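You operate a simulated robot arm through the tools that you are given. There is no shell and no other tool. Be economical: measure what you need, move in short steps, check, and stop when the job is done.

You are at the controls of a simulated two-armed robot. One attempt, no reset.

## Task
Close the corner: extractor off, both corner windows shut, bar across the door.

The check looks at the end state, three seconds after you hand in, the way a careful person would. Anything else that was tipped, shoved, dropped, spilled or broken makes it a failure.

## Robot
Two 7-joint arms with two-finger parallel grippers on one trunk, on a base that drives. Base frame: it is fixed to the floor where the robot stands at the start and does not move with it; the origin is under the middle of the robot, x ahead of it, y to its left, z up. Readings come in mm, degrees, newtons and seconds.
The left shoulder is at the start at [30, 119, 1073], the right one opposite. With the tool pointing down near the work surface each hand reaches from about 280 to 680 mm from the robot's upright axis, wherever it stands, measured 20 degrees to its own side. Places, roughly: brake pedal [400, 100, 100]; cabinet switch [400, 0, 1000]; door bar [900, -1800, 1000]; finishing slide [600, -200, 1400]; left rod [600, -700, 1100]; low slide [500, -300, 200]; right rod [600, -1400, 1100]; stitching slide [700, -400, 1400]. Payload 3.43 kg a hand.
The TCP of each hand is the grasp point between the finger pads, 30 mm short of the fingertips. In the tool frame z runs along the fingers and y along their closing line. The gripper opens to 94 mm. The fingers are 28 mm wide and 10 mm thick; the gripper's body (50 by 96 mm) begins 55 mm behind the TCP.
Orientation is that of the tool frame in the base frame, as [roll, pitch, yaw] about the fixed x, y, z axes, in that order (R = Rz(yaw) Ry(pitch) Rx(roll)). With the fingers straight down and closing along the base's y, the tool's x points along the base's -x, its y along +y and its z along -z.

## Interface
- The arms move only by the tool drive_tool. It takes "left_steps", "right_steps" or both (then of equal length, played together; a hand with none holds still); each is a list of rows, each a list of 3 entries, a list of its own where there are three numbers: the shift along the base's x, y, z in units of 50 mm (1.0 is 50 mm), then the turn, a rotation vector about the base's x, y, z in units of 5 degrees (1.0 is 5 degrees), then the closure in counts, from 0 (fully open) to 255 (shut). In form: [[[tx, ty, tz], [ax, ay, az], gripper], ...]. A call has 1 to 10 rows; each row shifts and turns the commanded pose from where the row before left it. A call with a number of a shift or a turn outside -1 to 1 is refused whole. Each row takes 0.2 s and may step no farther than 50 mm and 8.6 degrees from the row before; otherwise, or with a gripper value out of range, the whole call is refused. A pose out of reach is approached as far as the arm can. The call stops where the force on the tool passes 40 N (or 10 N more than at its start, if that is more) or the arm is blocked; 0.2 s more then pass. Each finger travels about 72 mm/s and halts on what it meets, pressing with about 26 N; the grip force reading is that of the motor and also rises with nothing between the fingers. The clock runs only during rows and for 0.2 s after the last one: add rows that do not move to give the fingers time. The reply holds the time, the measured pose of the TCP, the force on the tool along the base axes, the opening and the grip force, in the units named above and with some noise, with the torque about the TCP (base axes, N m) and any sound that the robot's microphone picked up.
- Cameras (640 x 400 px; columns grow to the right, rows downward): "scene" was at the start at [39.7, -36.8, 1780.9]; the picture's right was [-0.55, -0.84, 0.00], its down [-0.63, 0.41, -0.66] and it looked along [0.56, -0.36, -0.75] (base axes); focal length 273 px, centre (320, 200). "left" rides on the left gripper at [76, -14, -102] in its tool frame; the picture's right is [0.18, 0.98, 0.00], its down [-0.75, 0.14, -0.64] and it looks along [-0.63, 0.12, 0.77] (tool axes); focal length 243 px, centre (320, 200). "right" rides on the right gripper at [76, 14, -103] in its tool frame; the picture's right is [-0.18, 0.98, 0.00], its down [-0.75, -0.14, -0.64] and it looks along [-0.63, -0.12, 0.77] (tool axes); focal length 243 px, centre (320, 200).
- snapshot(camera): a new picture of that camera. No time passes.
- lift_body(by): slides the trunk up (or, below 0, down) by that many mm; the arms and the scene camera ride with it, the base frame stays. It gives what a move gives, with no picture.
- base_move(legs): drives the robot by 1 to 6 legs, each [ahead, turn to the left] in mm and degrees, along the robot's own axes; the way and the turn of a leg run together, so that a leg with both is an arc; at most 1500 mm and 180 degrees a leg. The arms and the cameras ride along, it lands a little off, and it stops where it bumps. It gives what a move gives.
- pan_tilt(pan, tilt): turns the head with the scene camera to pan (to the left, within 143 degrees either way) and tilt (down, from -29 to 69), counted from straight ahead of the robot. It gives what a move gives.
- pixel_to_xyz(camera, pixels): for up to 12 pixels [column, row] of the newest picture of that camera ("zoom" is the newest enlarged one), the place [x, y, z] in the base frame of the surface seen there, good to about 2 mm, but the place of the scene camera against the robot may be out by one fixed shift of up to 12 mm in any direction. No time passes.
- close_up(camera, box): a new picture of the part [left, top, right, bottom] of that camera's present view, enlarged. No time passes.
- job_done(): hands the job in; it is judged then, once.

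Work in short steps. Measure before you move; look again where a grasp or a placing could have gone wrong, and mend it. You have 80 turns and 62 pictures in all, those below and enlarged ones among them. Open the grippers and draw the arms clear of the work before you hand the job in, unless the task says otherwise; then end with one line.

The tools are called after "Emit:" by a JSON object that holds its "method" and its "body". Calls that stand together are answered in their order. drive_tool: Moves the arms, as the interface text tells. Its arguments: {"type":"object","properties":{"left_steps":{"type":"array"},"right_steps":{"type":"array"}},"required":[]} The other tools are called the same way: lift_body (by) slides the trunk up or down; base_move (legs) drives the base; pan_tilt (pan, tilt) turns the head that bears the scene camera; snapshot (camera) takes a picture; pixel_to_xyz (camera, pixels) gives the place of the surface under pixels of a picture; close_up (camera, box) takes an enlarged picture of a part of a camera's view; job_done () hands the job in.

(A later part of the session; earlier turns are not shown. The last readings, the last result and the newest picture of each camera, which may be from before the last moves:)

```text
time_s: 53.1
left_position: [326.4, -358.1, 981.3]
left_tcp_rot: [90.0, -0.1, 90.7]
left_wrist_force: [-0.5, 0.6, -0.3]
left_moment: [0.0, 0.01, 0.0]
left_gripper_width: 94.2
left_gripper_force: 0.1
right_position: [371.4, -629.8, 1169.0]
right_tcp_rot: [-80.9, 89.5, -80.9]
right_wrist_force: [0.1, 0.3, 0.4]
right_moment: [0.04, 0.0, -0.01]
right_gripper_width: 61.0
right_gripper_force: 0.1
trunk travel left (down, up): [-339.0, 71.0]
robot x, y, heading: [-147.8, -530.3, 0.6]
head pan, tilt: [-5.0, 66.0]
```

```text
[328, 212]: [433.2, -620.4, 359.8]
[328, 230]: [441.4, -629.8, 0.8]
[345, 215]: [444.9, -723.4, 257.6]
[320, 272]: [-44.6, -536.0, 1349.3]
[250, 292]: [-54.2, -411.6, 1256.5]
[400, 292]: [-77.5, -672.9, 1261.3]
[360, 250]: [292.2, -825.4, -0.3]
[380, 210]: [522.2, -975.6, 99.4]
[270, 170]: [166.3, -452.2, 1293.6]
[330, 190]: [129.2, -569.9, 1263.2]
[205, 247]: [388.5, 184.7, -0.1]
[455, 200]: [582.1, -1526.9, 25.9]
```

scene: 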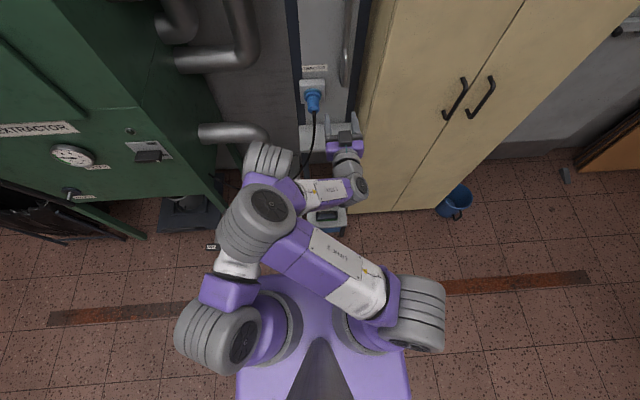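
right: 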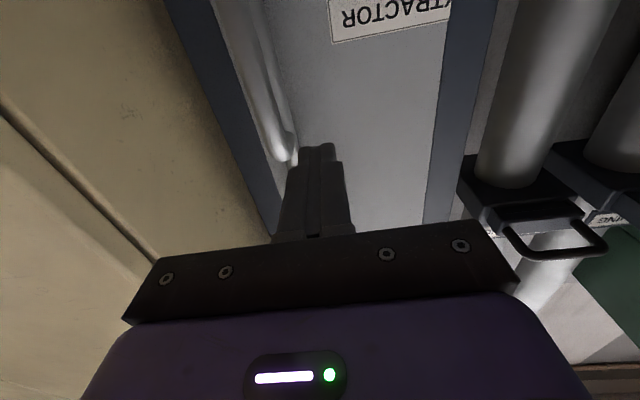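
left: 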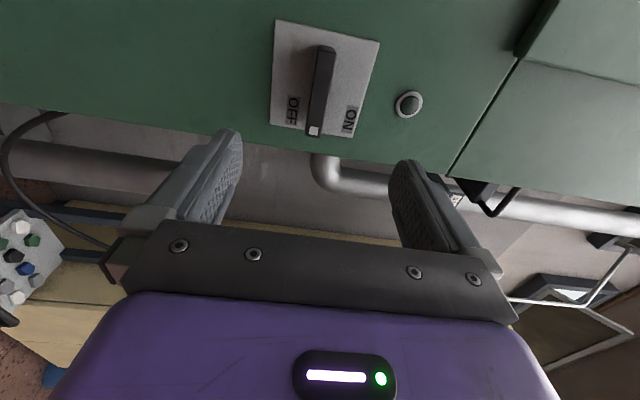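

The base front lies less than about 220 mm ahead of the axis (floor seen just beyond the trunk), and the pedestal front is at x≈433, so driving 135 mm is safe. Then I re-aim the right hand.

Emit:
{"method": "base_move", "body": {"legs": [[135, 0]]}}

Emit:
{"method": "snapshot", "body": {"camera": "right"}}

```text
time_s: 54.4
left_position: [460.1, -356.6, 980.8]
left_tcp_rot: [90.1, 0.0, 90.7]
left_wrist_force: [0.3, 0.4, -0.1]
left_moment: [0.04, -0.01, 0.0]
left_gripper_width: 94.0
left_gripper_force: 0.2
right_position: [502.5, -628.1, 1169.5]
right_tcp_rot: [-84.9, 89.6, -84.9]
right_wrist_force: [-0.5, 0.2, 0.5]
right_moment: [0.0, -0.02, 0.02]
right_gripper_width: 60.9
right_gripper_force: 0.0
trunk travel left (down, up): [-339.0, 71.0]
robot x, y, heading: [-14.0, -530.5, 0.6]
head pan, tilt: [-5.0, 66.0]
```

```text
32 pictures are left
```

right: 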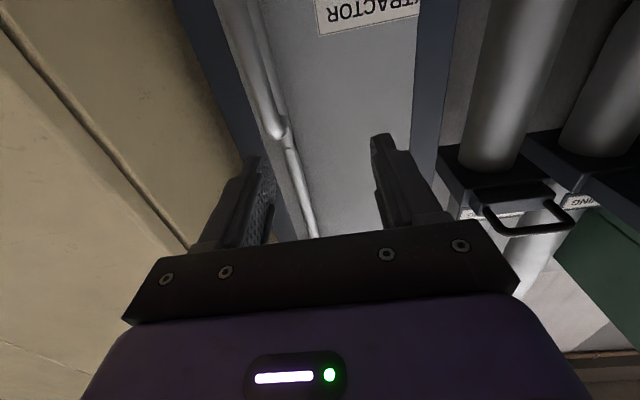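

Hand at [502,-628,1169]. I align to y -670, z 1118, then advance to x≈600 and grip.

Emit:
{"method": "drive_tool", "body": {"right_steps": [[[0, -0.42, -0.5], [0, 0, 0], 90], [[0, -0.42, -0.52], [0, 0, 0], 90], [[0.9, 0, 0], [0, 0, 0], 90], [[0.9, 0, 0], [0, 0, 0], 90], [[0.15, 0, 0], [0, 0, 0], 90], [[0, 0, 0], [0, 0, 0], 255], [[0, 0, 0], [0, 0, 0], 255], [[0, 0, 0], [0, 0, 0], 255]]}}

Emit:
{"method": "snapshot", "body": {"camera": "right"}}

```text
time_s: 56.2
left_position: [454.3, -340.0, 975.4]
left_tcp_rot: [90.7, -0.1, 92.9]
left_wrist_force: [0.2, -0.6, 0.1]
left_moment: [0.0, 0.0, -0.01]
left_gripper_width: 94.0
left_gripper_force: 0.1
right_position: [595.6, -671.3, 1126.0]
right_tcp_rot: [-44.4, 89.7, -45.0]
right_wrist_force: [-9.4, -6.8, 2.4]
right_moment: [0.41, 0.47, -0.1]
right_gripper_width: 13.7
right_gripper_force: 45.1
right hand out of reach, approached as far as the arm can: row 4, 5
trunk travel left (down, up): [-339.0, 71.0]
robot x, y, heading: [-15.0, -529.3, 0.5]
head pan, tilt: [-5.0, 66.0]
```

```text
31 pictures are left
```

right: 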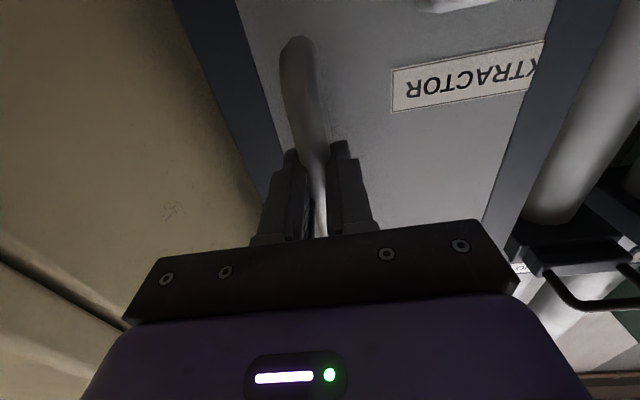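

The bar is gripped (13.7 mm), but the right elbow seems to be pressing the left arm (it shifted). I move the left arm away and re-check.

Emit:
{"method": "drive_tool", "body": {"left_steps": [[[-0.6, 0.7, 0], [0, 0, 0], 0], [[-0.6, 0.7, 0], [0, 0, 0], 0], [[-0.6, 0.7, 0], [0, 0, 0], 0], [[-0.6, 0.7, 0], [0, 0, 0], 0]]}}

Emit:
{"method": "snapshot", "body": {"camera": "scene"}}

```text
time_s: 57.2
left_position: [375.2, -239.7, 986.4]
left_tcp_rot: [89.9, -0.3, 90.9]
left_wrist_force: [0.2, -0.5, 0.3]
left_moment: [-0.01, -0.01, -0.02]
left_gripper_width: 93.8
left_gripper_force: 0.0
left hand out of reach, approached as far as the arm can: row 3, 4
right_position: [595.0, -671.7, 1124.9]
right_tcp_rot: [-60.9, 89.5, -61.3]
right_wrist_force: [-10.4, -20.4, 12.0]
right_moment: [0.49, 0.18, -0.13]
right_gripper_width: 13.4
right_gripper_force: 44.9
trunk travel left (down, up): [-339.0, 71.0]
robot x, y, heading: [-19.8, -529.5, 0.7]
head pan, tilt: [-5.0, 66.0]
```

```text
30 pictures are left
```

scene: 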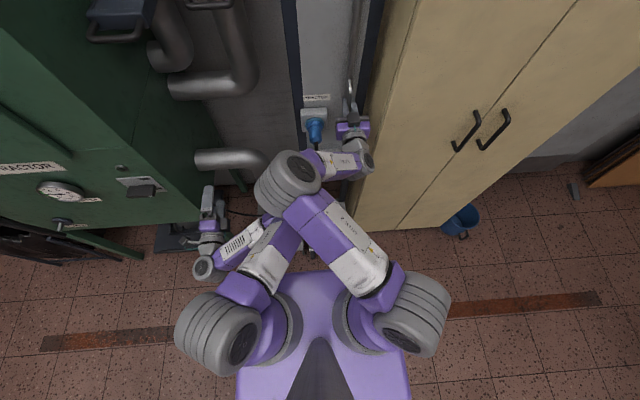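

The right elbow lies over the left forearm. I lower the left hand 150 mm so the two arms separate.

Emit:
{"method": "drive_tool", "body": {"left_steps": [[[-0.4, 0, -0.8], [0, 0, 0], 0], [[-0.4, 0, -0.8], [0, 0, 0], 0], [[0, 0, -0.9], [0, 0, 0], 0], [[0, 0, -0.9], [0, 0, 0], 0], [[0, 0, 0], [0, 0, 0], 0]]}}

```text
time_s: 58.4
left_position: [392.5, -257.0, 824.1]
left_tcp_rot: [90.1, -0.3, 90.8]
left_wrist_force: [0.8, -0.7, 0.1]
left_moment: [-0.01, -0.03, -0.01]
left_gripper_width: 94.2
left_gripper_force: 0.0
left hand out of reach, approached as far as the arm can: row 1, 2, 3, 4
right_position: [593.2, -672.1, 1124.2]
right_tcp_rot: [-54.8, 89.5, -55.1]
right_wrist_force: [-11.0, -23.7, 8.9]
right_moment: [0.55, 0.04, -0.13]
right_gripper_width: 13.4
right_gripper_force: 45.1
trunk travel left (down, up): [-339.0, 71.0]
robot x, y, heading: [-11.6, -529.1, 0.5]
head pan, tilt: [-5.0, 66.0]
```

The left arm is at its own near limit, but lowered. Now I test pushing the rod up by 40 mm.

Emit:
{"method": "drive_tool", "body": {"right_steps": [[[0, 0, 0.4], [0, 0, 0], 255], [[0, 0, 0.4], [0, 0, 0], 255], [[0, 0, 0], [0, 0, 0], 255]]}}

Emit:
{"method": "snapshot", "body": {"camera": "right"}}

```text
time_s: 59.2
left_position: [393.9, -256.0, 824.2]
left_tcp_rot: [90.1, -0.1, 90.8]
left_wrist_force: [-1.1, -0.1, -0.4]
left_moment: [0.01, 0.01, 0.03]
left_gripper_width: 94.0
left_gripper_force: 0.2
right_position: [595.0, -671.4, 1160.6]
right_tcp_rot: [-116.6, 89.6, -117.0]
right_wrist_force: [-11.1, -18.1, -7.0]
right_moment: [0.73, 1.33, -0.16]
right_gripper_width: 13.3
right_gripper_force: 45.3
trunk travel left (down, up): [-339.0, 71.0]
robot x, y, heading: [-12.5, -532.1, 0.7]
head pan, tilt: [-5.0, 66.0]
```

```text
29 pictures are left
```

right: 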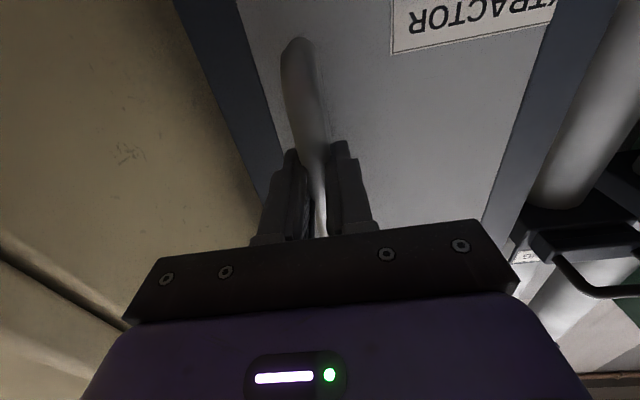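

The rod slid up with the hand at low force. I look at the window after lifting further, 120 mm.

Emit:
{"method": "drive_tool", "body": {"right_steps": [[[0, 0, 0.4], [0, 0, 0], 255], [[0, 0, 0.4], [0, 0, 0], 255], [[0, 0, 0.4], [0, 0, 0], 255], [[0, 0, 0.4], [0, 0, 0], 255], [[0, 0, 0.4], [0, 0, 0], 255], [[0, 0, 0], [0, 0, 0], 255]]}}

Emit:
{"method": "pan_tilt", "body": {"pan": -25, "tilt": -29}}

Emit:
{"method": "snapshot", "body": {"camera": "scene"}}

```text
time_s: 60.6
left_position: [394.7, -256.6, 822.7]
left_tcp_rot: [90.2, -0.2, 91.0]
left_wrist_force: [0.5, 0.2, -0.2]
left_moment: [0.0, 0.01, -0.01]
left_gripper_width: 94.0
left_gripper_force: 0.1
right_position: [595.0, -672.3, 1257.9]
right_tcp_rot: [-147.3, 89.1, -147.5]
right_wrist_force: [-15.2, -9.3, -30.3]
right_moment: [0.77, 0.19, -0.1]
right_gripper_width: 13.7
right_gripper_force: 45.1
trunk travel left (down, up): [-339.0, 71.0]
robot x, y, heading: [-14.3, -530.3, 0.8]
head pan, tilt: [-5.0, 66.0]
```

```text
time_s: 62.3
left_position: [395.2, -256.5, 822.6]
left_tcp_rot: [90.2, -0.3, 90.8]
left_wrist_force: [-0.3, -0.1, 0.0]
left_moment: [0.0, 0.03, 0.04]
left_gripper_width: 94.1
left_gripper_force: 0.0
right_position: [596.2, -671.3, 1259.0]
right_tcp_rot: [-142.7, 89.2, -143.3]
right_wrist_force: [-15.7, -6.7, -30.3]
right_moment: [0.67, 0.31, -0.06]
right_gripper_width: 13.6
right_gripper_force: 45.3
trunk travel left (down, up): [-339.0, 71.0]
robot x, y, heading: [-12.5, -528.1, 0.6]
head pan, tilt: [-25.0, -28.6]
```

```text
28 pictures are left
```

scene: 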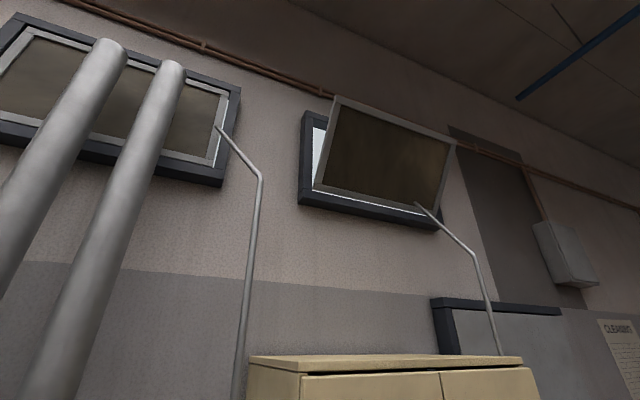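

The left window is almost shut and force rose to 30 N. I push a little more and zoom on the frame.

Emit:
{"method": "drive_tool", "body": {"right_steps": [[[0, 0, 0.2], [0, 0, 0], 255], [[0, 0, 0.2], [0, 0, 0], 255]]}}

Emit:
{"method": "close_up", "body": {"camera": "scene", "box": [0, 0, 280, 200]}}

```text
time_s: 62.9
left_position: [394.1, -255.2, 823.2]
left_tcp_rot: [90.2, -0.2, 90.8]
left_wrist_force: [-0.7, 0.1, -0.2]
left_moment: [-0.02, -0.02, -0.03]
left_gripper_width: 94.1
left_gripper_force: 0.0
right_position: [595.6, -671.2, 1279.7]
right_tcp_rot: [-142.7, 89.4, -143.2]
right_wrist_force: [-13.2, -7.8, -27.0]
right_moment: [1.08, 0.32, -0.13]
right_gripper_width: 14.1
right_gripper_force: 45.5
trunk travel left (down, up): [-339.0, 71.0]
robot x, y, heading: [-14.3, -529.1, 1.1]
head pan, tilt: [-25.0, -28.6]
```

```text
2.00 times, centred on (140, 100) of scene
```

zoom: 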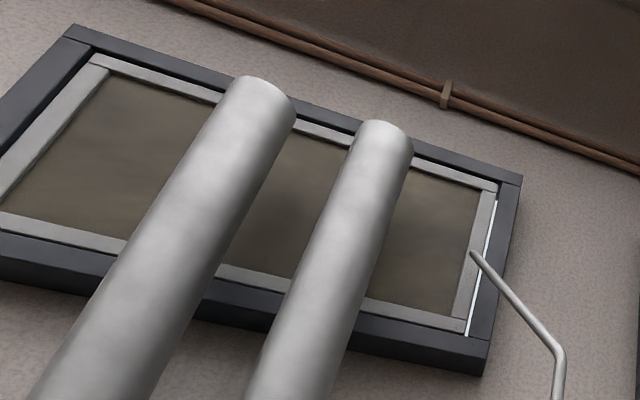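

Nearly closed; a thin light line remains at the right edge. I continue upward in small steps until it stops.

Emit:
{"method": "drive_tool", "body": {"right_steps": [[[0, 0, 0.2], [0, 0, 0], 255], [[0, 0, 0.2], [0, 0, 0], 255], [[0, 0, 0.2], [0, 0, 0], 255], [[0, 0, 0.2], [0, 0, 0], 255]]}}

Emit:
{"method": "close_up", "body": {"camera": "scene", "box": [0, 0, 280, 200]}}

Emit:
{"method": "snapshot", "body": {"camera": "right"}}

```text
time_s: 63.4
left_position: [395.8, -254.9, 822.8]
left_tcp_rot: [90.3, -0.1, 90.9]
left_wrist_force: [-0.3, 0.0, 0.1]
left_moment: [-0.01, 0.0, 0.0]
left_gripper_width: 94.1
left_gripper_force: 0.0
right_position: [596.0, -671.1, 1284.4]
right_tcp_rot: [-157.3, 88.9, -158.0]
right_wrist_force: [4.5, -3.8, -5.8]
right_moment: [0.42, -0.39, -0.17]
right_gripper_width: 13.4
right_gripper_force: 45.4
trunk travel left (down, up): [-339.0, 71.0]
robot x, y, heading: [-14.0, -527.0, 0.3]
head pan, tilt: [-25.0, -28.6]
stopped in row 2 (right hand): the force on the tool passed its limit at 48 N (the readings are from after the stop); the commanded pose is now the measured one
```

```text
2.00 times, centred on (140, 100) of scene
```

zoom: 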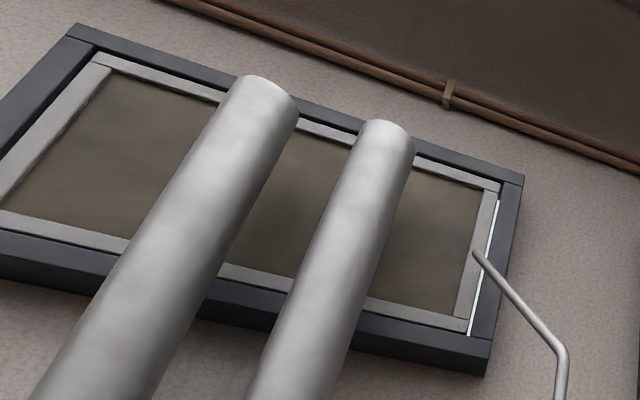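

```text
25 pictures are left
```

right: 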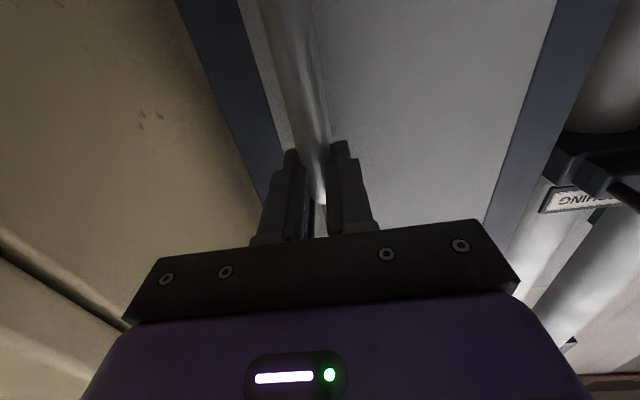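

It stopped hard at 48 N. I push once more to confirm the stop, then compare.

Emit:
{"method": "drive_tool", "body": {"right_steps": [[[0, 0, 0.15], [0, 0, 0], 255], [[0, 0, 0.15], [0, 0, 0], 255], [[0, 0, 0.15], [0, 0, 0], 255]]}}

Emit:
{"method": "drive_tool", "body": {"right_steps": [[[0, 0, 0], [0, 0, 0], 90], [[0, 0, 0], [0, 0, 0], 90], [[-0.6, 0, 0], [0, 0, 0], 90], [[-0.8, 0, 0], [0, 0, 0], 90], [[0, 0, 0], [0, 0, 0], 90]]}}

Emit:
{"method": "close_up", "body": {"camera": "scene", "box": [160, 60, 280, 200]}}

Emit:
{"method": "snapshot", "body": {"camera": "right"}}

```text
time_s: 64.2
left_position: [396.2, -255.4, 821.6]
left_tcp_rot: [90.3, -0.1, 90.8]
left_wrist_force: [0.4, -0.2, -0.1]
left_moment: [0.01, 0.01, 0.01]
left_gripper_width: 93.7
left_gripper_force: 0.1
right_position: [594.4, -671.1, 1303.7]
right_tcp_rot: [-157.6, 88.5, -158.3]
right_wrist_force: [-3.1, -1.1, -28.8]
right_moment: [-0.08, 0.55, 0.25]
right_gripper_width: 13.8
right_gripper_force: 44.9
trunk travel left (down, up): [-339.0, 71.0]
robot x, y, heading: [-13.9, -533.0, 0.6]
head pan, tilt: [-25.0, -28.6]
```

```text
time_s: 65.3
left_position: [394.6, -254.9, 823.0]
left_tcp_rot: [90.2, -0.1, 90.8]
left_wrist_force: [0.0, -0.7, -0.2]
left_moment: [-0.03, 0.03, -0.02]
left_gripper_width: 94.1
left_gripper_force: 0.0
right_position: [524.9, -668.5, 1306.5]
right_tcp_rot: [-147.6, 89.1, -148.1]
right_wrist_force: [0.5, -0.8, -0.2]
right_moment: [0.01, 0.01, 0.05]
right_gripper_width: 60.6
right_gripper_force: 0.0
trunk travel left (down, up): [-339.0, 71.0]
robot x, y, heading: [-11.5, -530.5, 0.5]
head pan, tilt: [-25.0, -28.6]
```

```text
2.86 times, centred on (220, 130) of scene
```

zoom: 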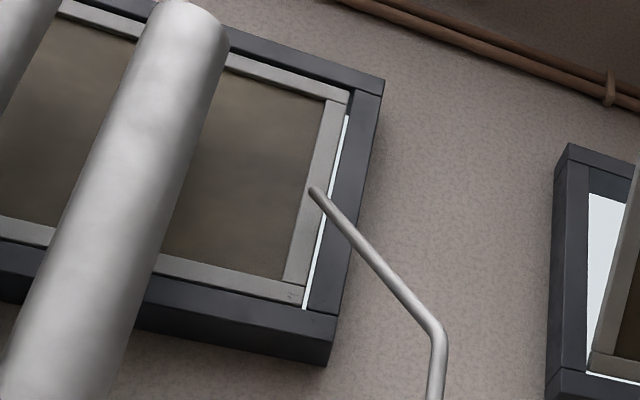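

```text
23 pictures are left
```

right: 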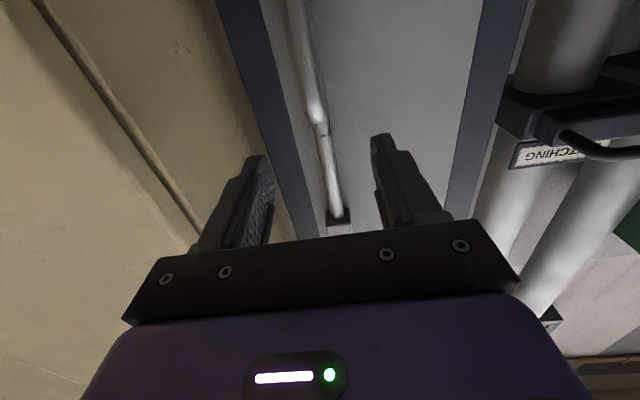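

The rod stays up after release. I measure the sash against its frame and where the handle now is.

Emit:
{"method": "pixel_to_xyz", "body": {"camera": "zoom", "pixels": [[338, 98], [335, 110], [295, 270], [290, 290], [250, 283], [280, 80], [362, 150], [365, 90], [325, 315], [250, 305]]}}

Emit:
{"method": "pixel_to_xyz", "body": {"camera": "right", "pixels": [[313, 110], [306, 80], [300, 50], [297, 20], [295, 2], [322, 130], [335, 215]]}}

```text
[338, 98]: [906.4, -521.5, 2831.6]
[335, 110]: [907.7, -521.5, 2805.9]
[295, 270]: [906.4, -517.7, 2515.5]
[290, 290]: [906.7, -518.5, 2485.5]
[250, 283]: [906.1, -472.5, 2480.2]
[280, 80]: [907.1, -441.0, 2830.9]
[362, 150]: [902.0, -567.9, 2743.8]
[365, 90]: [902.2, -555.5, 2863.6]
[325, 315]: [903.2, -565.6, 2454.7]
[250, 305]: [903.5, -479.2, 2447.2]
```

```text
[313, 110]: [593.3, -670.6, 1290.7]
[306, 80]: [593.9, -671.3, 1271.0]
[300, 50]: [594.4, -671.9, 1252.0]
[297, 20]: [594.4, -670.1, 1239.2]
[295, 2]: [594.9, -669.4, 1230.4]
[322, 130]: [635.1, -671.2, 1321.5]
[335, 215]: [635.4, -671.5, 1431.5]
```

The sash is plumb (x≈906.5 top and bottom, frame 902.5): left window shut, handle up about 130 mm. Now I drive to the right rod: back off, turn, ahead 735, turn back.

Emit:
{"method": "base_move", "body": {"legs": [[-300, 0], [0, -90], [735, 0], [0, 90]]}}

Emit:
{"method": "pan_tilt", "body": {"pan": -30, "tilt": 30}}

Emit:
{"method": "snapshot", "body": {"camera": "scene"}}

```text
time_s: 78.6
left_position: [96.7, -995.3, 822.7]
left_tcp_rot: [90.2, -0.2, 89.4]
left_wrist_force: [-0.2, 0.5, -0.1]
left_moment: [0.02, -0.01, 0.01]
left_gripper_width: 93.8
left_gripper_force: 0.0
right_position: [215.7, -1412.9, 1307.7]
right_tcp_rot: [-146.8, 89.0, -149.0]
right_wrist_force: [0.5, 0.0, -0.1]
right_moment: [0.0, -0.01, 0.03]
right_gripper_width: 60.9
right_gripper_force: 0.0
trunk travel left (down, up): [-339.0, 71.0]
robot x, y, heading: [-319.2, -1260.1, -0.8]
head pan, tilt: [-25.0, -28.6]
```

```text
time_s: 79.9
left_position: [97.5, -995.8, 824.4]
left_tcp_rot: [90.1, -0.2, 89.3]
left_wrist_force: [0.6, -0.4, 0.8]
left_moment: [0.0, 0.02, 0.01]
left_gripper_width: 93.8
left_gripper_force: 0.0
right_position: [216.2, -1413.4, 1307.5]
right_tcp_rot: [-147.1, 89.0, -149.1]
right_wrist_force: [-0.2, 0.3, 0.6]
right_moment: [-0.02, 0.03, 0.04]
right_gripper_width: 60.8
right_gripper_force: 0.1
trunk travel left (down, up): [-339.0, 71.0]
robot x, y, heading: [-317.5, -1262.0, -1.0]
head pan, tilt: [-30.0, 30.0]
```

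```text
22 pictures are left
```

scene: 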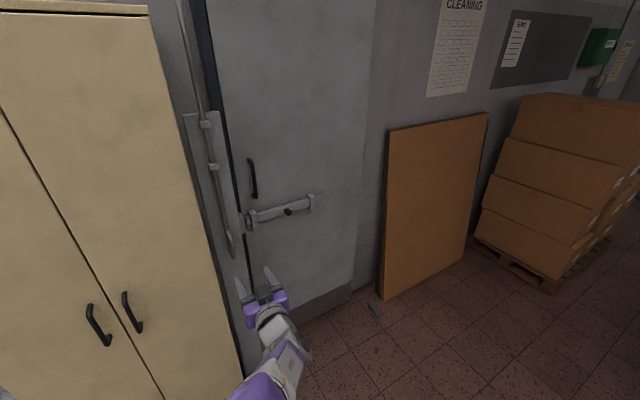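

The door bolt shows at (285,210) and the right rod handle at (230,240). I zoom in on both.

Emit:
{"method": "close_up", "body": {"camera": "scene", "box": [180, 140, 340, 260]}}

Emit:
{"method": "pixel_to_xyz", "body": {"camera": "zoom", "pixels": [[195, 380], [200, 400], [178, 300], [267, 325], [275, 300], [320, 285], [400, 290], [440, 285], [540, 240], [530, 265], [350, 200], [150, 330]]}}

Emit:
{"method": "pixel_to_xyz", "body": {"camera": "scene", "pixels": [[231, 240], [228, 215], [222, 190], [212, 166], [205, 124], [185, 115], [200, 250], [345, 255], [390, 240], [375, 310], [250, 160], [300, 120]]}}

```text
3.33 times, centred on (260, 200) of scene
```

zoom: 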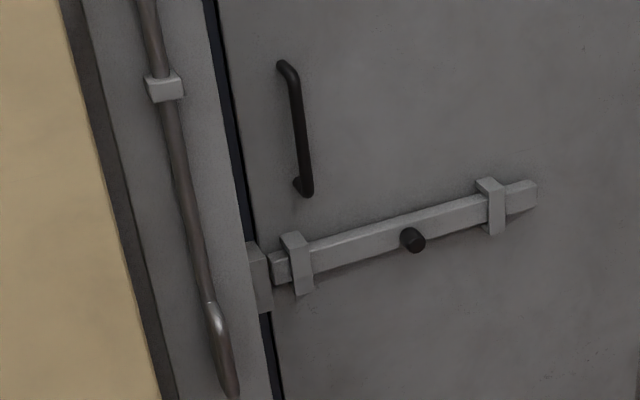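

```text
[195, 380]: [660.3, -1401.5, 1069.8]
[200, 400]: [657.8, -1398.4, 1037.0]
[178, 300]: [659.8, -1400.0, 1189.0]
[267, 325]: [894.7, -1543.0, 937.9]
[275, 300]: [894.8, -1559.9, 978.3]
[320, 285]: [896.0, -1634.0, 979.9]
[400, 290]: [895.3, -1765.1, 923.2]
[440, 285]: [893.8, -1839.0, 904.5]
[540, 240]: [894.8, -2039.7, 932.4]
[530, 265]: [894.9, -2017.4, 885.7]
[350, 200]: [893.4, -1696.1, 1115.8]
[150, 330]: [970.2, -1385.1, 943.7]
```

```text
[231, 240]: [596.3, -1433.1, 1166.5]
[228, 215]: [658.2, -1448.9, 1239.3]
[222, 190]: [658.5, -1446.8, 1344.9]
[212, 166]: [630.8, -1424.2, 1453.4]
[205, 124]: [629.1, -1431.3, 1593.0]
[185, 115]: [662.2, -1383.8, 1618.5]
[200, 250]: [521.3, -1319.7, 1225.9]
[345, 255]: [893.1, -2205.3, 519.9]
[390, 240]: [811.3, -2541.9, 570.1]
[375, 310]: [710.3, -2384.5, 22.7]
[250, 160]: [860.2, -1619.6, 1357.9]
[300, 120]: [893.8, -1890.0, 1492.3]
```

Bolt on the door: knob near y≈-1800, keeper at y≈-1545; it must slide left (+y). First the right rod: I drive ahead 290 mm and look with the right hand camera.

Emit:
{"method": "base_move", "body": {"legs": [[290, 1]]}}

Emit:
{"method": "drive_tool", "body": {"right_steps": [[[-0.6, 0, -0.7], [0, 0, 0], 90], [[0, 0, -0.9], [0, 0, 0], 90], [[0, 0, -0.9], [0, 0, 0], 90], [[0, 0, -0.9], [0, 0, 0], 90]]}}

Emit:
{"method": "snapshot", "body": {"camera": "right"}}

```text
time_s: 81.9
left_position: [381.8, -991.5, 823.2]
left_tcp_rot: [90.1, -0.1, 90.3]
left_wrist_force: [0.2, -0.7, -0.7]
left_moment: [-0.02, 0.01, 0.01]
left_gripper_width: 94.2
left_gripper_force: 0.2
right_position: [509.2, -1405.6, 1307.5]
right_tcp_rot: [-148.2, 88.9, -149.2]
right_wrist_force: [-0.1, 0.4, -0.1]
right_moment: [-0.01, -0.04, 0.02]
right_gripper_width: 60.9
right_gripper_force: 0.0
trunk travel left (down, up): [-339.0, 71.0]
robot x, y, heading: [-26.1, -1260.0, 0.1]
head pan, tilt: [-30.0, 30.0]
```

```text
time_s: 82.9
left_position: [382.3, -990.3, 823.8]
left_tcp_rot: [90.1, -0.1, 90.3]
left_wrist_force: [0.4, 0.5, 0.8]
left_moment: [-0.01, 0.03, -0.04]
left_gripper_width: 93.9
left_gripper_force: 0.1
right_position: [477.5, -1406.9, 1137.3]
right_tcp_rot: [-147.5, 89.0, -148.7]
right_wrist_force: [-0.3, 0.3, 0.3]
right_moment: [0.01, -0.01, 0.02]
right_gripper_width: 61.0
right_gripper_force: 0.0
trunk travel left (down, up): [-339.0, 71.0]
robot x, y, heading: [-30.9, -1262.6, -0.0]
head pan, tilt: [-30.0, 30.0]
```

```text
20 pictures are left
```

right: 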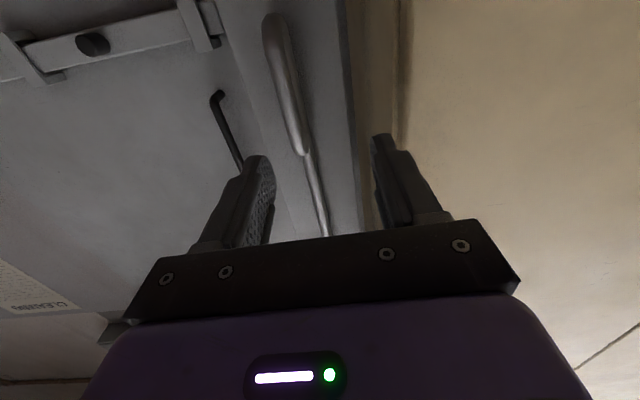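

Handle visible from (270,20) to (303,150). I measure it and the bolt from here too.

Emit:
{"method": "pixel_to_xyz", "body": {"camera": "right", "pixels": [[277, 45], [283, 70], [291, 105], [299, 140], [272, 20], [310, 170], [400, 60], [93, 42], [182, 28], [210, 15], [40, 60], [352, 100]]}}

```text
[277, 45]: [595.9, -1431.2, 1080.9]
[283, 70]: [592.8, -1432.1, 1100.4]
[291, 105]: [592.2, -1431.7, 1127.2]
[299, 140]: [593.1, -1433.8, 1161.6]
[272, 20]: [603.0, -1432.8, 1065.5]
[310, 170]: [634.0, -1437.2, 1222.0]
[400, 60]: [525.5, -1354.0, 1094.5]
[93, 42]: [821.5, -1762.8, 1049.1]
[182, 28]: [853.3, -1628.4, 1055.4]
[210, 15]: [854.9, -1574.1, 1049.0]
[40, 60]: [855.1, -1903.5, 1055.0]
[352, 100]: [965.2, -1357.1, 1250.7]
```

Bar at x≈598, y -1432, z 1070–1165. I align (-25 y, -15 z) and advance 117 mm, then grip.

Emit:
{"method": "drive_tool", "body": {"right_steps": [[[0, -0.5, -0.3], [0, 0, 0], 90], [[0.8, 0, 0], [0, 0, 0], 90], [[0.8, 0, 0], [0, 0, 0], 90], [[0.75, 0, 0], [0, 0, 0], 90], [[0, 0, 0], [0, 0, 0], 255], [[0, 0, 0], [0, 0, 0], 255], [[0, 0, 0], [0, 0, 0], 255]]}}

```text
time_s: 84.5
left_position: [385.0, -991.6, 821.8]
left_tcp_rot: [90.3, 0.0, 90.3]
left_wrist_force: [-0.5, 0.7, -0.4]
left_moment: [0.01, 0.03, -0.02]
left_gripper_width: 94.0
left_gripper_force: 0.0
right_position: [583.6, -1434.4, 1135.1]
right_tcp_rot: [-152.5, 88.8, -155.6]
right_wrist_force: [8.2, -15.6, 0.1]
right_moment: [0.93, 0.98, -0.28]
right_gripper_width: 13.3
right_gripper_force: 45.1
right hand out of reach, approached as far as the arm can: row 4
trunk travel left (down, up): [-339.0, 71.0]
robot x, y, heading: [-26.7, -1264.7, -0.1]
head pan, tilt: [-30.0, 30.0]
stopped in row 7 (right hand): the force on the tool passed its limit at 42 N (the readings are from after the stop); the commanded pose is now the measured one
```

Gripped (13.3 mm). I push the rod up in steps of 20 mm.

Emit:
{"method": "drive_tool", "body": {"right_steps": [[[0, 0, 0.4], [0, 0, 0], 255], [[0, 0, 0.4], [0, 0, 0], 255], [[0, 0, 0.4], [0, 0, 0], 255], [[0, 0, 0.4], [0, 0, 0], 255], [[0, 0, 0.4], [0, 0, 0], 255], [[0, 0, 0.4], [0, 0, 0], 255], [[0, 0, 0], [0, 0, 0], 255]]}}

Emit:
{"method": "drive_tool", "body": {"right_steps": [[[0, 0, 0.2], [0, 0, 0], 255], [[0, 0, 0.2], [0, 0, 0], 255], [[0, 0, 0.2], [0, 0, 0], 255]]}}

Emit:
{"method": "snapshot", "body": {"camera": "right"}}

```text
time_s: 86.1
left_position: [382.8, -994.8, 823.8]
left_tcp_rot: [90.2, -0.2, 90.3]
left_wrist_force: [0.0, 0.1, -0.8]
left_moment: [-0.01, -0.02, -0.01]
left_gripper_width: 94.2
left_gripper_force: 0.0
right_position: [583.1, -1437.0, 1254.3]
right_tcp_rot: [-155.7, 89.0, -158.6]
right_wrist_force: [1.7, -19.8, -3.5]
right_moment: [0.56, 0.54, -0.36]
right_gripper_width: 13.2
right_gripper_force: 45.2
trunk travel left (down, up): [-339.0, 71.0]
robot x, y, heading: [-28.7, -1260.4, -0.2]
head pan, tilt: [-30.0, 30.0]
```

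```text
time_s: 86.9
left_position: [383.3, -992.3, 822.4]
left_tcp_rot: [90.3, -0.4, 90.3]
left_wrist_force: [0.6, 0.2, -0.9]
left_moment: [0.02, 0.02, -0.01]
left_gripper_width: 94.1
left_gripper_force: 0.2
right_position: [585.4, -1434.0, 1280.1]
right_tcp_rot: [-160.6, 88.2, -163.7]
right_wrist_force: [0.3, -11.9, -28.6]
right_moment: [0.58, 0.41, -0.16]
right_gripper_width: 13.8
right_gripper_force: 44.7
trunk travel left (down, up): [-339.0, 71.0]
robot x, y, heading: [-28.9, -1258.9, -0.3]
head pan, tilt: [-30.0, 30.0]
```

```text
19 pictures are left
```

right: 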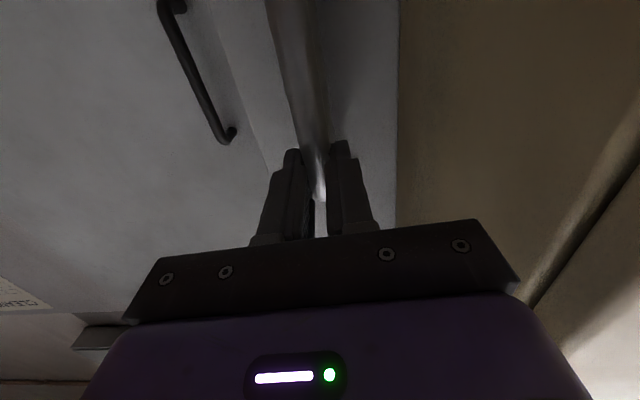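

Resistance rises to 29 N as before near the end. I press until it stops and check the window.

Emit:
{"method": "drive_tool", "body": {"right_steps": [[[0, 0, 0.2], [0, 0, 0], 255], [[0, 0, 0.2], [0, 0, 0], 255], [[0, 0, 0.2], [0, 0, 0], 255], [[0, 0, 0.2], [0, 0, 0], 255]]}}

Emit:
{"method": "pan_tilt", "body": {"pan": 0, "tilt": -29}}

Emit:
{"method": "snapshot", "body": {"camera": "scene"}}

```text
time_s: 87.3
left_position: [383.9, -992.4, 821.7]
left_tcp_rot: [90.4, 0.0, 90.2]
left_wrist_force: [-0.6, 0.2, -0.3]
left_moment: [0.0, 0.0, 0.02]
left_gripper_width: 93.8
left_gripper_force: 0.1
right_position: [584.9, -1435.4, 1283.8]
right_tcp_rot: [-156.7, 87.4, -160.1]
right_wrist_force: [12.9, -6.4, -7.7]
right_moment: [-0.05, -0.14, 0.21]
right_gripper_width: 14.0
right_gripper_force: 45.2
trunk travel left (down, up): [-339.0, 71.0]
robot x, y, heading: [-29.2, -1265.4, 0.2]
head pan, tilt: [-30.0, 30.0]
stopped in row 2 (right hand): the force on the tool passed its limit at 42 N (the readings are from after the stop); the commanded pose is now the measured one
```

```text
time_s: 88.6
left_position: [383.8, -993.5, 821.7]
left_tcp_rot: [90.4, -0.2, 90.3]
left_wrist_force: [0.0, -0.7, 0.1]
left_moment: [0.0, 0.0, 0.01]
left_gripper_width: 94.1
left_gripper_force: 0.0
right_position: [585.2, -1435.6, 1285.7]
right_tcp_rot: [-158.3, 87.4, -161.4]
right_wrist_force: [12.4, -10.7, -8.8]
right_moment: [-0.03, 0.8, 0.12]
right_gripper_width: 13.7
right_gripper_force: 45.1
trunk travel left (down, up): [-339.0, 71.0]
robot x, y, heading: [-24.1, -1263.9, -0.2]
head pan, tilt: [0.0, -28.6]
```

```text
18 pictures are left
```

scene: 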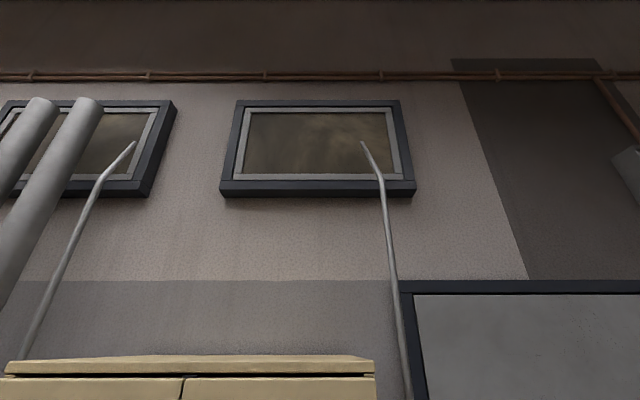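

Both windows look shut. I measure the right sash, then push once more as on the left.

Emit:
{"method": "pixel_to_xyz", "body": {"camera": "scene", "pixels": [[300, 110], [260, 110], [300, 176], [260, 176], [393, 130], [397, 165], [300, 104], [300, 187], [120, 110], [110, 180]]}}

Emit:
{"method": "drive_tool", "body": {"right_steps": [[[0, 0, 0.15], [0, 0, 0], 255], [[0, 0, 0.15], [0, 0, 0], 255], [[0, 0, 0.15], [0, 0, 0], 255]]}}

Emit:
{"method": "drive_tool", "body": {"right_steps": [[[0, 0, 0], [0, 0, 0], 90], [[0, 0, 0], [0, 0, 0], 90], [[-0.6, 0, 0], [0, 0, 0], 90], [[-0.8, 0, 0], [0, 0, 0], 90], [[-0.6, 0, 0], [0, 0, 0], 90], [[0, 0, 0], [0, 0, 0], 90]]}}

Emit:
{"method": "close_up", "body": {"camera": "scene", "box": [200, 80, 440, 220]}}

Emit:
{"method": "pixel_to_xyz", "body": {"camera": "zoom", "pixels": [[270, 82], [150, 82], [270, 255], [150, 255], [270, 60], [270, 290]]}}

```text
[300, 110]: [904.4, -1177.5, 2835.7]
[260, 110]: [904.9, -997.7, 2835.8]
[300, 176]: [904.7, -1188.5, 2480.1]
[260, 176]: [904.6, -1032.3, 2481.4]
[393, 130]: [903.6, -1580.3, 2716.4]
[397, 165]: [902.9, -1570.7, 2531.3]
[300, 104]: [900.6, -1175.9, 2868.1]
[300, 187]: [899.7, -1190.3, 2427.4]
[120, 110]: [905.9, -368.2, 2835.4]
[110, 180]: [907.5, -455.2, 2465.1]
```

```text
time_s: 89.4
left_position: [382.9, -993.0, 823.5]
left_tcp_rot: [90.3, -0.1, 90.3]
left_wrist_force: [-0.1, -0.2, -0.3]
left_moment: [0.01, -0.03, 0.02]
left_gripper_width: 93.7
left_gripper_force: 0.1
right_position: [582.9, -1435.0, 1305.7]
right_tcp_rot: [-160.2, 87.1, -163.7]
right_wrist_force: [-0.6, -5.7, -25.9]
right_moment: [-0.37, 0.81, 0.36]
right_gripper_width: 13.9
right_gripper_force: 44.6
trunk travel left (down, up): [-339.0, 71.0]
robot x, y, heading: [-27.5, -1264.3, 0.3]
head pan, tilt: [0.0, -28.6]
```

```text
time_s: 90.8
left_position: [381.7, -992.3, 822.2]
left_tcp_rot: [90.1, -0.1, 90.3]
left_wrist_force: [0.5, 1.0, -0.4]
left_moment: [-0.02, -0.04, 0.0]
left_gripper_width: 94.1
left_gripper_force: 0.1
right_position: [480.7, -1431.3, 1309.4]
right_tcp_rot: [-153.8, 87.6, -157.1]
right_wrist_force: [0.7, -0.8, 0.0]
right_moment: [-0.02, 0.02, -0.01]
right_gripper_width: 60.6
right_gripper_force: 0.1
trunk travel left (down, up): [-339.0, 71.0]
robot x, y, heading: [-26.2, -1263.7, -0.5]
head pan, tilt: [0.0, -28.6]
```

```text
2.67 times, centred on (320, 150) of scene
```

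zoom: 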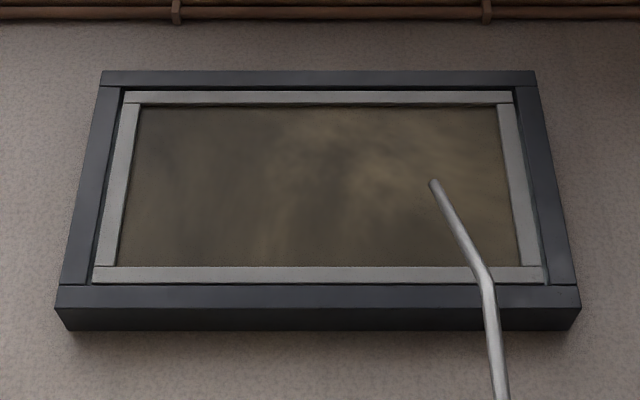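

```text
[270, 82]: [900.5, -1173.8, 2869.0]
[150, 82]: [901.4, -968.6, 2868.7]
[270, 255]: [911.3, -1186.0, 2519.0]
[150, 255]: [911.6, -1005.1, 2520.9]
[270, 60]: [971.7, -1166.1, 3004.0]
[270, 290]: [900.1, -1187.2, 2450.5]
```

Both windows are shut and the rod holds. Now to the door: back off, turn right, ahead 400, turn back.

Emit:
{"method": "base_move", "body": {"legs": [[-250, 0], [0, -90], [400, 0], [0, 90]]}}

Emit:
{"method": "drive_tool", "body": {"left_steps": [[[0, -0.6, -0.7], [0, 0, 0], 0], [[0, -0.6, -0.7], [0, 0, 0], 0], [[0, -0.6, -0.7], [0, 0, 0], 0], [[0, -0.6, -0.7], [0, 0, 0], 0], [[0, -0.6, -0.4], [0, 0, 0], 0]]}}

Emit:
{"method": "pan_tilt", "body": {"pan": -5, "tilt": 35}}

Emit:
{"method": "snapshot", "body": {"camera": "scene"}}

```text
time_s: 102.3
left_position: [129.4, -1380.4, 823.4]
left_tcp_rot: [90.1, -0.1, 92.5]
left_wrist_force: [-0.2, 0.4, -0.4]
left_moment: [0.0, -0.03, 0.01]
left_gripper_width: 94.1
left_gripper_force: 0.1
right_position: [245.7, -1815.1, 1308.2]
right_tcp_rot: [-154.1, 87.7, -155.0]
right_wrist_force: [-0.3, -0.7, 0.4]
right_moment: [-0.02, -0.01, 0.01]
right_gripper_width: 60.8
right_gripper_force: 0.1
trunk travel left (down, up): [-339.0, 71.0]
robot x, y, heading: [-265.9, -1667.7, 2.1]
head pan, tilt: [0.0, -28.6]
```

```text
time_s: 103.5
left_position: [159.1, -1529.4, 763.4]
left_tcp_rot: [90.4, -0.1, 92.5]
left_wrist_force: [0.0, -0.2, 0.5]
left_moment: [0.02, 0.01, 0.0]
left_gripper_width: 93.9
left_gripper_force: 0.1
left hand out of reach, approached as far as the arm can: row 2, 3, 4, 5
right_position: [245.6, -1814.7, 1309.2]
right_tcp_rot: [-154.6, 87.8, -155.6]
right_wrist_force: [0.5, -0.5, -0.8]
right_moment: [-0.01, -0.02, 0.02]
right_gripper_width: 60.8
right_gripper_force: 0.0
trunk travel left (down, up): [-339.0, 71.0]
robot x, y, heading: [-265.7, -1664.9, 2.1]
head pan, tilt: [0.0, -28.6]
```

```text
time_s: 104.9
left_position: [158.7, -1528.7, 764.7]
left_tcp_rot: [90.4, -0.1, 92.5]
left_wrist_force: [0.3, -0.1, -0.1]
left_moment: [0.02, 0.02, -0.02]
left_gripper_width: 94.1
left_gripper_force: 0.0
right_position: [246.3, -1815.1, 1307.9]
right_tcp_rot: [-154.2, 87.8, -154.9]
right_wrist_force: [-0.2, -0.1, 0.2]
right_moment: [-0.01, 0.0, -0.01]
right_gripper_width: 60.3
right_gripper_force: 0.0
trunk travel left (down, up): [-339.0, 71.0]
robot x, y, heading: [-272.5, -1667.6, 2.2]
head pan, tilt: [-5.0, 35.0]
```

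```text
16 pictures are left
```

scene: 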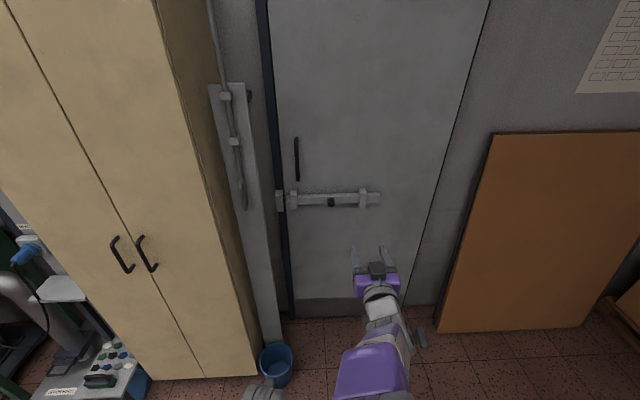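

A bucket stands at (275,365) on the floor and a wedge at (422,337). I measure them and the bolt before advancing.

Emit:
{"method": "pixel_to_xyz", "body": {"camera": "scene", "pixels": [[275, 348], [262, 365], [291, 365], [275, 385], [422, 345], [331, 203], [283, 200], [294, 200], [363, 198], [380, 197], [320, 200], [244, 205]]}}

Emit:
{"method": "close_up", "body": {"camera": "scene", "box": [260, 170, 400, 230]}}

```text
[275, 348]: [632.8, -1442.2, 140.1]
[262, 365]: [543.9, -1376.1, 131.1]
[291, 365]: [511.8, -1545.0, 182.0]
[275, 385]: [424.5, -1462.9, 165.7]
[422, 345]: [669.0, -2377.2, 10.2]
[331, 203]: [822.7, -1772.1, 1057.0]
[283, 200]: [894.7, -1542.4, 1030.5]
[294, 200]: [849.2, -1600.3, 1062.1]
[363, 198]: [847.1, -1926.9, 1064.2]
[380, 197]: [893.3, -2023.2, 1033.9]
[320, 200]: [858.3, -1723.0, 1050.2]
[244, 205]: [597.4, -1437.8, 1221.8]
```

```text
4.57 times, centred on (330, 200) of scene
```

zoom: 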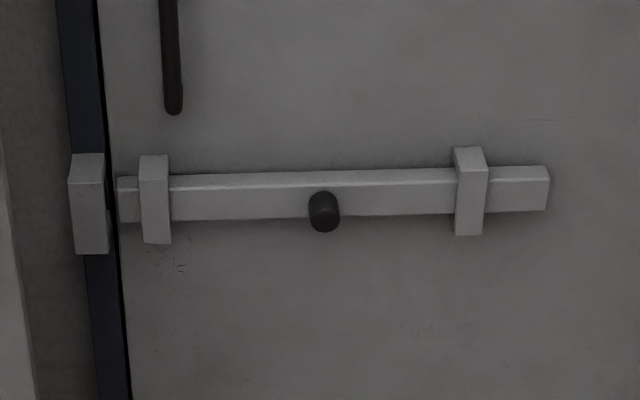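

The bucket (x 424–630, y up to -1545) would be near the base, so I stand further right (y≈-1880) and use the left hand. The right hand stays high.

Emit:
{"method": "base_move", "body": {"legs": [[0, -92], [213, 0], [0, 90]]}}

```text
time_s: 114.3
left_position: [162.3, -1758.8, 763.7]
left_tcp_rot: [90.5, -0.1, 90.4]
left_wrist_force: [0.2, 0.6, 0.0]
left_moment: [-0.01, 0.01, -0.04]
left_gripper_width: 94.1
left_gripper_force: 0.1
right_position: [239.8, -2046.9, 1309.4]
right_tcp_rot: [-154.2, 87.7, -157.4]
right_wrist_force: [-0.6, -0.4, 0.2]
right_moment: [-0.02, -0.02, 0.01]
right_gripper_width: 60.7
right_gripper_force: 0.0
trunk travel left (down, up): [-339.0, 71.0]
robot x, y, heading: [-272.5, -1878.6, -0.3]
head pan, tilt: [-5.0, 35.0]
```

I advance 465 mm, then raise the left hand to bolt height while turning it so the fingers close along y.

Emit:
{"method": "base_move", "body": {"legs": [[465, 0]]}}

Emit:
{"method": "drive_tool", "body": {"left_steps": [[[0, 0, 0.32], [-1, 0, 0], 0], [[0, 0, 0.32], [-1, 0, 0], 0], [[0, 0, 0.32], [-1, 0, 0], 0], [[0, 0, 0.32], [-1, 0, 0], 0], [[0, 0, 0.32], [-1, 0, 0], 0], [[0, 0, 0.32], [-1, 0, 0], 0], [[0, 0, 0.32], [-1, 0, 0], 0], [[0, 0, 0.32], [-1, 0, 0], 0], [[0, 0, 0.32], [-1, 0, 0], 0]]}}

Emit:
{"method": "drive_tool", "body": {"left_steps": [[[0, 0, 0.32], [-1, 0, 0], 0], [[0, 0, 0.32], [-1, 0, 0], 0], [[0, 0, 0.32], [-1, 0, 0], 0], [[0, 0, 0.32], [-1, 0, 0], 0], [[0, 0, 0.32], [-1, 0, 0], 0], [[0, 0, 0.32], [-1, 0, 0], 0], [[0, 0, 0.32], [-1, 0, 0], 0], [[0, 0, 0.32], [-1, 0, 0], 0], [[0, 0, 0.32], [-1, 0, 0], 0]]}}

Emit:
{"method": "snapshot", "body": {"camera": "left"}}

```text
time_s: 117.0
left_position: [624.0, -1759.1, 762.9]
left_tcp_rot: [90.4, 0.0, 90.4]
left_wrist_force: [-0.5, 0.5, 0.2]
left_moment: [0.02, 0.03, 0.02]
left_gripper_width: 94.2
left_gripper_force: 0.0
right_position: [701.0, -2047.2, 1309.3]
right_tcp_rot: [-154.6, 87.7, -157.5]
right_wrist_force: [0.2, 0.5, 0.5]
right_moment: [-0.02, -0.01, 0.04]
right_gripper_width: 60.7
right_gripper_force: 0.1
trunk travel left (down, up): [-339.0, 71.0]
robot x, y, heading: [187.4, -1878.7, -0.0]
head pan, tilt: [-5.0, 35.0]
```

```text
time_s: 119.0
left_position: [622.6, -1760.1, 908.3]
left_tcp_rot: [90.8, 45.0, 90.5]
left_wrist_force: [0.6, 0.5, 0.0]
left_moment: [-0.01, -0.01, -0.01]
left_gripper_width: 94.1
left_gripper_force: 0.1
right_position: [701.1, -2047.7, 1308.4]
right_tcp_rot: [-154.4, 87.6, -157.4]
right_wrist_force: [-0.6, 0.7, -0.9]
right_moment: [-0.05, -0.03, -0.03]
right_gripper_width: 60.9
right_gripper_force: 0.0
trunk travel left (down, up): [-339.0, 71.0]
robot x, y, heading: [190.9, -1880.5, -0.2]
head pan, tilt: [-5.0, 35.0]
```

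```text
time_s: 121.0
left_position: [628.2, -1801.3, 1060.1]
left_tcp_rot: [158.6, 89.6, 158.5]
left_wrist_force: [-0.4, -0.2, 1.0]
left_moment: [-0.02, 0.02, 0.05]
left_gripper_width: 94.0
left_gripper_force: 0.1
left hand out of reach, approached as far as the arm can: row 5, 6, 7, 8, 9
right_position: [700.4, -2047.7, 1308.9]
right_tcp_rot: [-154.1, 87.7, -157.3]
right_wrist_force: [-0.8, -0.5, -0.2]
right_moment: [-0.03, 0.02, 0.01]
right_gripper_width: 61.0
right_gripper_force: 0.1
trunk travel left (down, up): [-339.0, 71.0]
robot x, y, heading: [190.7, -1881.3, -0.0]
head pan, tilt: [-5.0, 35.0]
```

```text
14 pictures are left
```

left: 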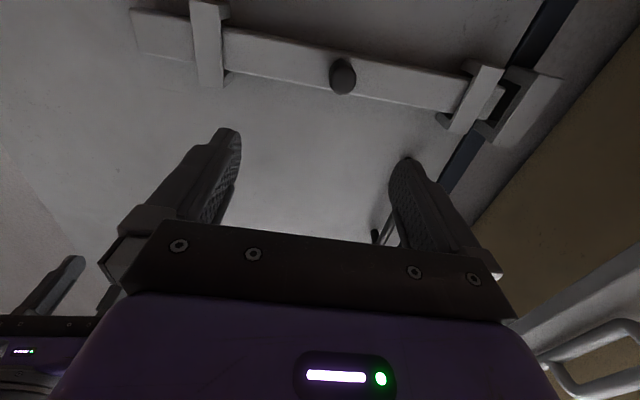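

Very clear: knob at (342,77), bolt end at (500,100) and keeper at (530,100). I measure them.

Emit:
{"method": "pixel_to_xyz", "body": {"camera": "left", "pixels": [[342, 77], [332, 77], [352, 77], [342, 66], [342, 92], [460, 95], [498, 100], [510, 105], [530, 80], [480, 90], [300, 60], [355, 80]]}}

Emit:
{"method": "close_up", "body": {"camera": "left", "box": [320, 30, 580, 160]}}

```text
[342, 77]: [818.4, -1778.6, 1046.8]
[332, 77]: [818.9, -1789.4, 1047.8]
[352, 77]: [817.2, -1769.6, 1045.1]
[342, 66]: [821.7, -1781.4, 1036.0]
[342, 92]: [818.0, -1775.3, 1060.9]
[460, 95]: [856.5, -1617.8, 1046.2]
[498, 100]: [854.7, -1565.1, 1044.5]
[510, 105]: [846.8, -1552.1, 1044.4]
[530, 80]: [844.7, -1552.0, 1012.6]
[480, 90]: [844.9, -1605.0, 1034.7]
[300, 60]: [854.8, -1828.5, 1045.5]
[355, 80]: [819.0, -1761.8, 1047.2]
```

```text
2.46 times, centred on (450, 95) of left
```

zoom: 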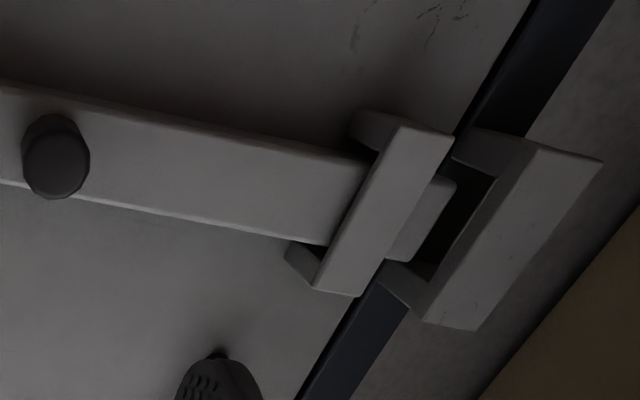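

Knob centre [817–855, -1776, 1048]. I first align y and z with a partial advance, and check the reading.

Emit:
{"method": "drive_tool", "body": {"left_steps": [[[0.6, 0, 0], [0, 0, 0], 60], [[0.6, 0, 0], [0, 0, 0], 60], [[0, 0, 0], [0, 0, 0], 60]]}}

```text
time_s: 121.8
left_position: [687.4, -1810.7, 1061.9]
left_tcp_rot: [155.2, 89.5, 155.0]
left_wrist_force: [-0.1, 0.1, 1.0]
left_moment: [0.01, -0.03, -0.01]
left_gripper_width: 71.8
left_gripper_force: 0.0
left hand out of reach, approached as far as the arm can: row 1, 2
right_position: [699.9, -2048.0, 1309.6]
right_tcp_rot: [-154.2, 87.7, -157.2]
right_wrist_force: [-0.3, 0.6, 0.1]
right_moment: [0.02, -0.01, -0.03]
right_gripper_width: 61.0
right_gripper_force: 0.0
trunk travel left (down, up): [-339.0, 71.0]
robot x, y, heading: [194.1, -1880.5, -0.2]
head pan, tilt: [-5.0, 35.0]
```

The left hand is held about 40 mm off in y, likely by the right elbow. I draw the right arm back and right, and re-check the left.

Emit:
{"method": "drive_tool", "body": {"right_steps": [[[-0.5, -0.5, 0.4], [0, 0, 0], 90], [[-0.5, -0.5, 0.4], [0, 0, 0], 90], [[-0.5, -0.5, 0.4], [0, 0, 0], 90], [[-0.5, -0.5, 0.4], [0, 0, 0], 90], [[0, 0, 0.4], [0, 0, 0], 90], [[0, 0, 0], [0, 0, 0], 90]], "left_steps": [[[0, 0, 0], [0, 0, 0], 60], [[0, 0, 0], [0, 0, 0], 60], [[0, 0, 0], [0, 0, 0], 60], [[0, 0, 0], [0, 0, 0], 60], [[0, 0, 0], [0, 0, 0], 60], [[0, 0, 0], [0, 0, 0], 60]]}}

Emit:
{"method": "pan_tilt", "body": {"pan": 0, "tilt": 55}}

Emit:
{"method": "snapshot", "body": {"camera": "scene"}}

```text
time_s: 123.2
left_position: [686.1, -1811.9, 1064.2]
left_tcp_rot: [154.0, 89.4, 153.8]
left_wrist_force: [-0.4, -0.1, 0.7]
left_moment: [0.01, 0.0, -0.01]
left_gripper_width: 72.0
left_gripper_force: 0.0
right_position: [599.6, -2146.9, 1408.6]
right_tcp_rot: [-154.6, 87.6, -157.8]
right_wrist_force: [0.3, -0.2, -0.1]
right_moment: [-0.02, -0.02, 0.01]
right_gripper_width: 61.2
right_gripper_force: 0.0
trunk travel left (down, up): [-339.0, 71.0]
robot x, y, heading: [187.5, -1881.1, -0.2]
head pan, tilt: [-5.0, 35.0]
```

```text
time_s: 124.1
left_position: [686.6, -1811.9, 1063.6]
left_tcp_rot: [155.7, 89.4, 155.5]
left_wrist_force: [-0.6, 0.4, 0.3]
left_moment: [-0.02, 0.01, -0.01]
left_gripper_width: 72.1
left_gripper_force: 0.1
right_position: [601.3, -2147.2, 1409.5]
right_tcp_rot: [-154.3, 87.7, -157.3]
right_wrist_force: [-0.6, 0.4, -0.3]
right_moment: [0.01, -0.01, 0.01]
right_gripper_width: 60.8
right_gripper_force: 0.0
trunk travel left (down, up): [-339.0, 71.0]
robot x, y, heading: [191.5, -1878.4, -0.0]
head pan, tilt: [0.0, 55.0]
```

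```text
12 pictures are left
```

scene: 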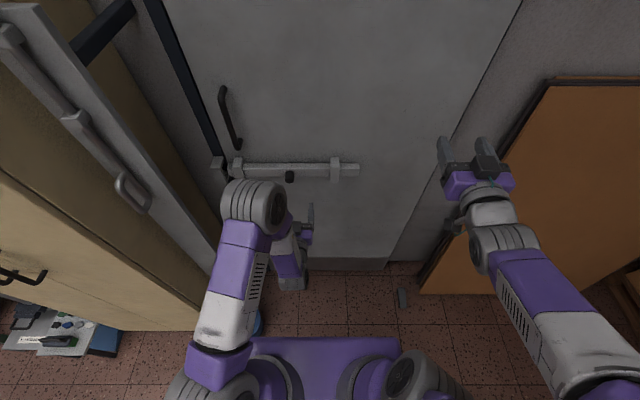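

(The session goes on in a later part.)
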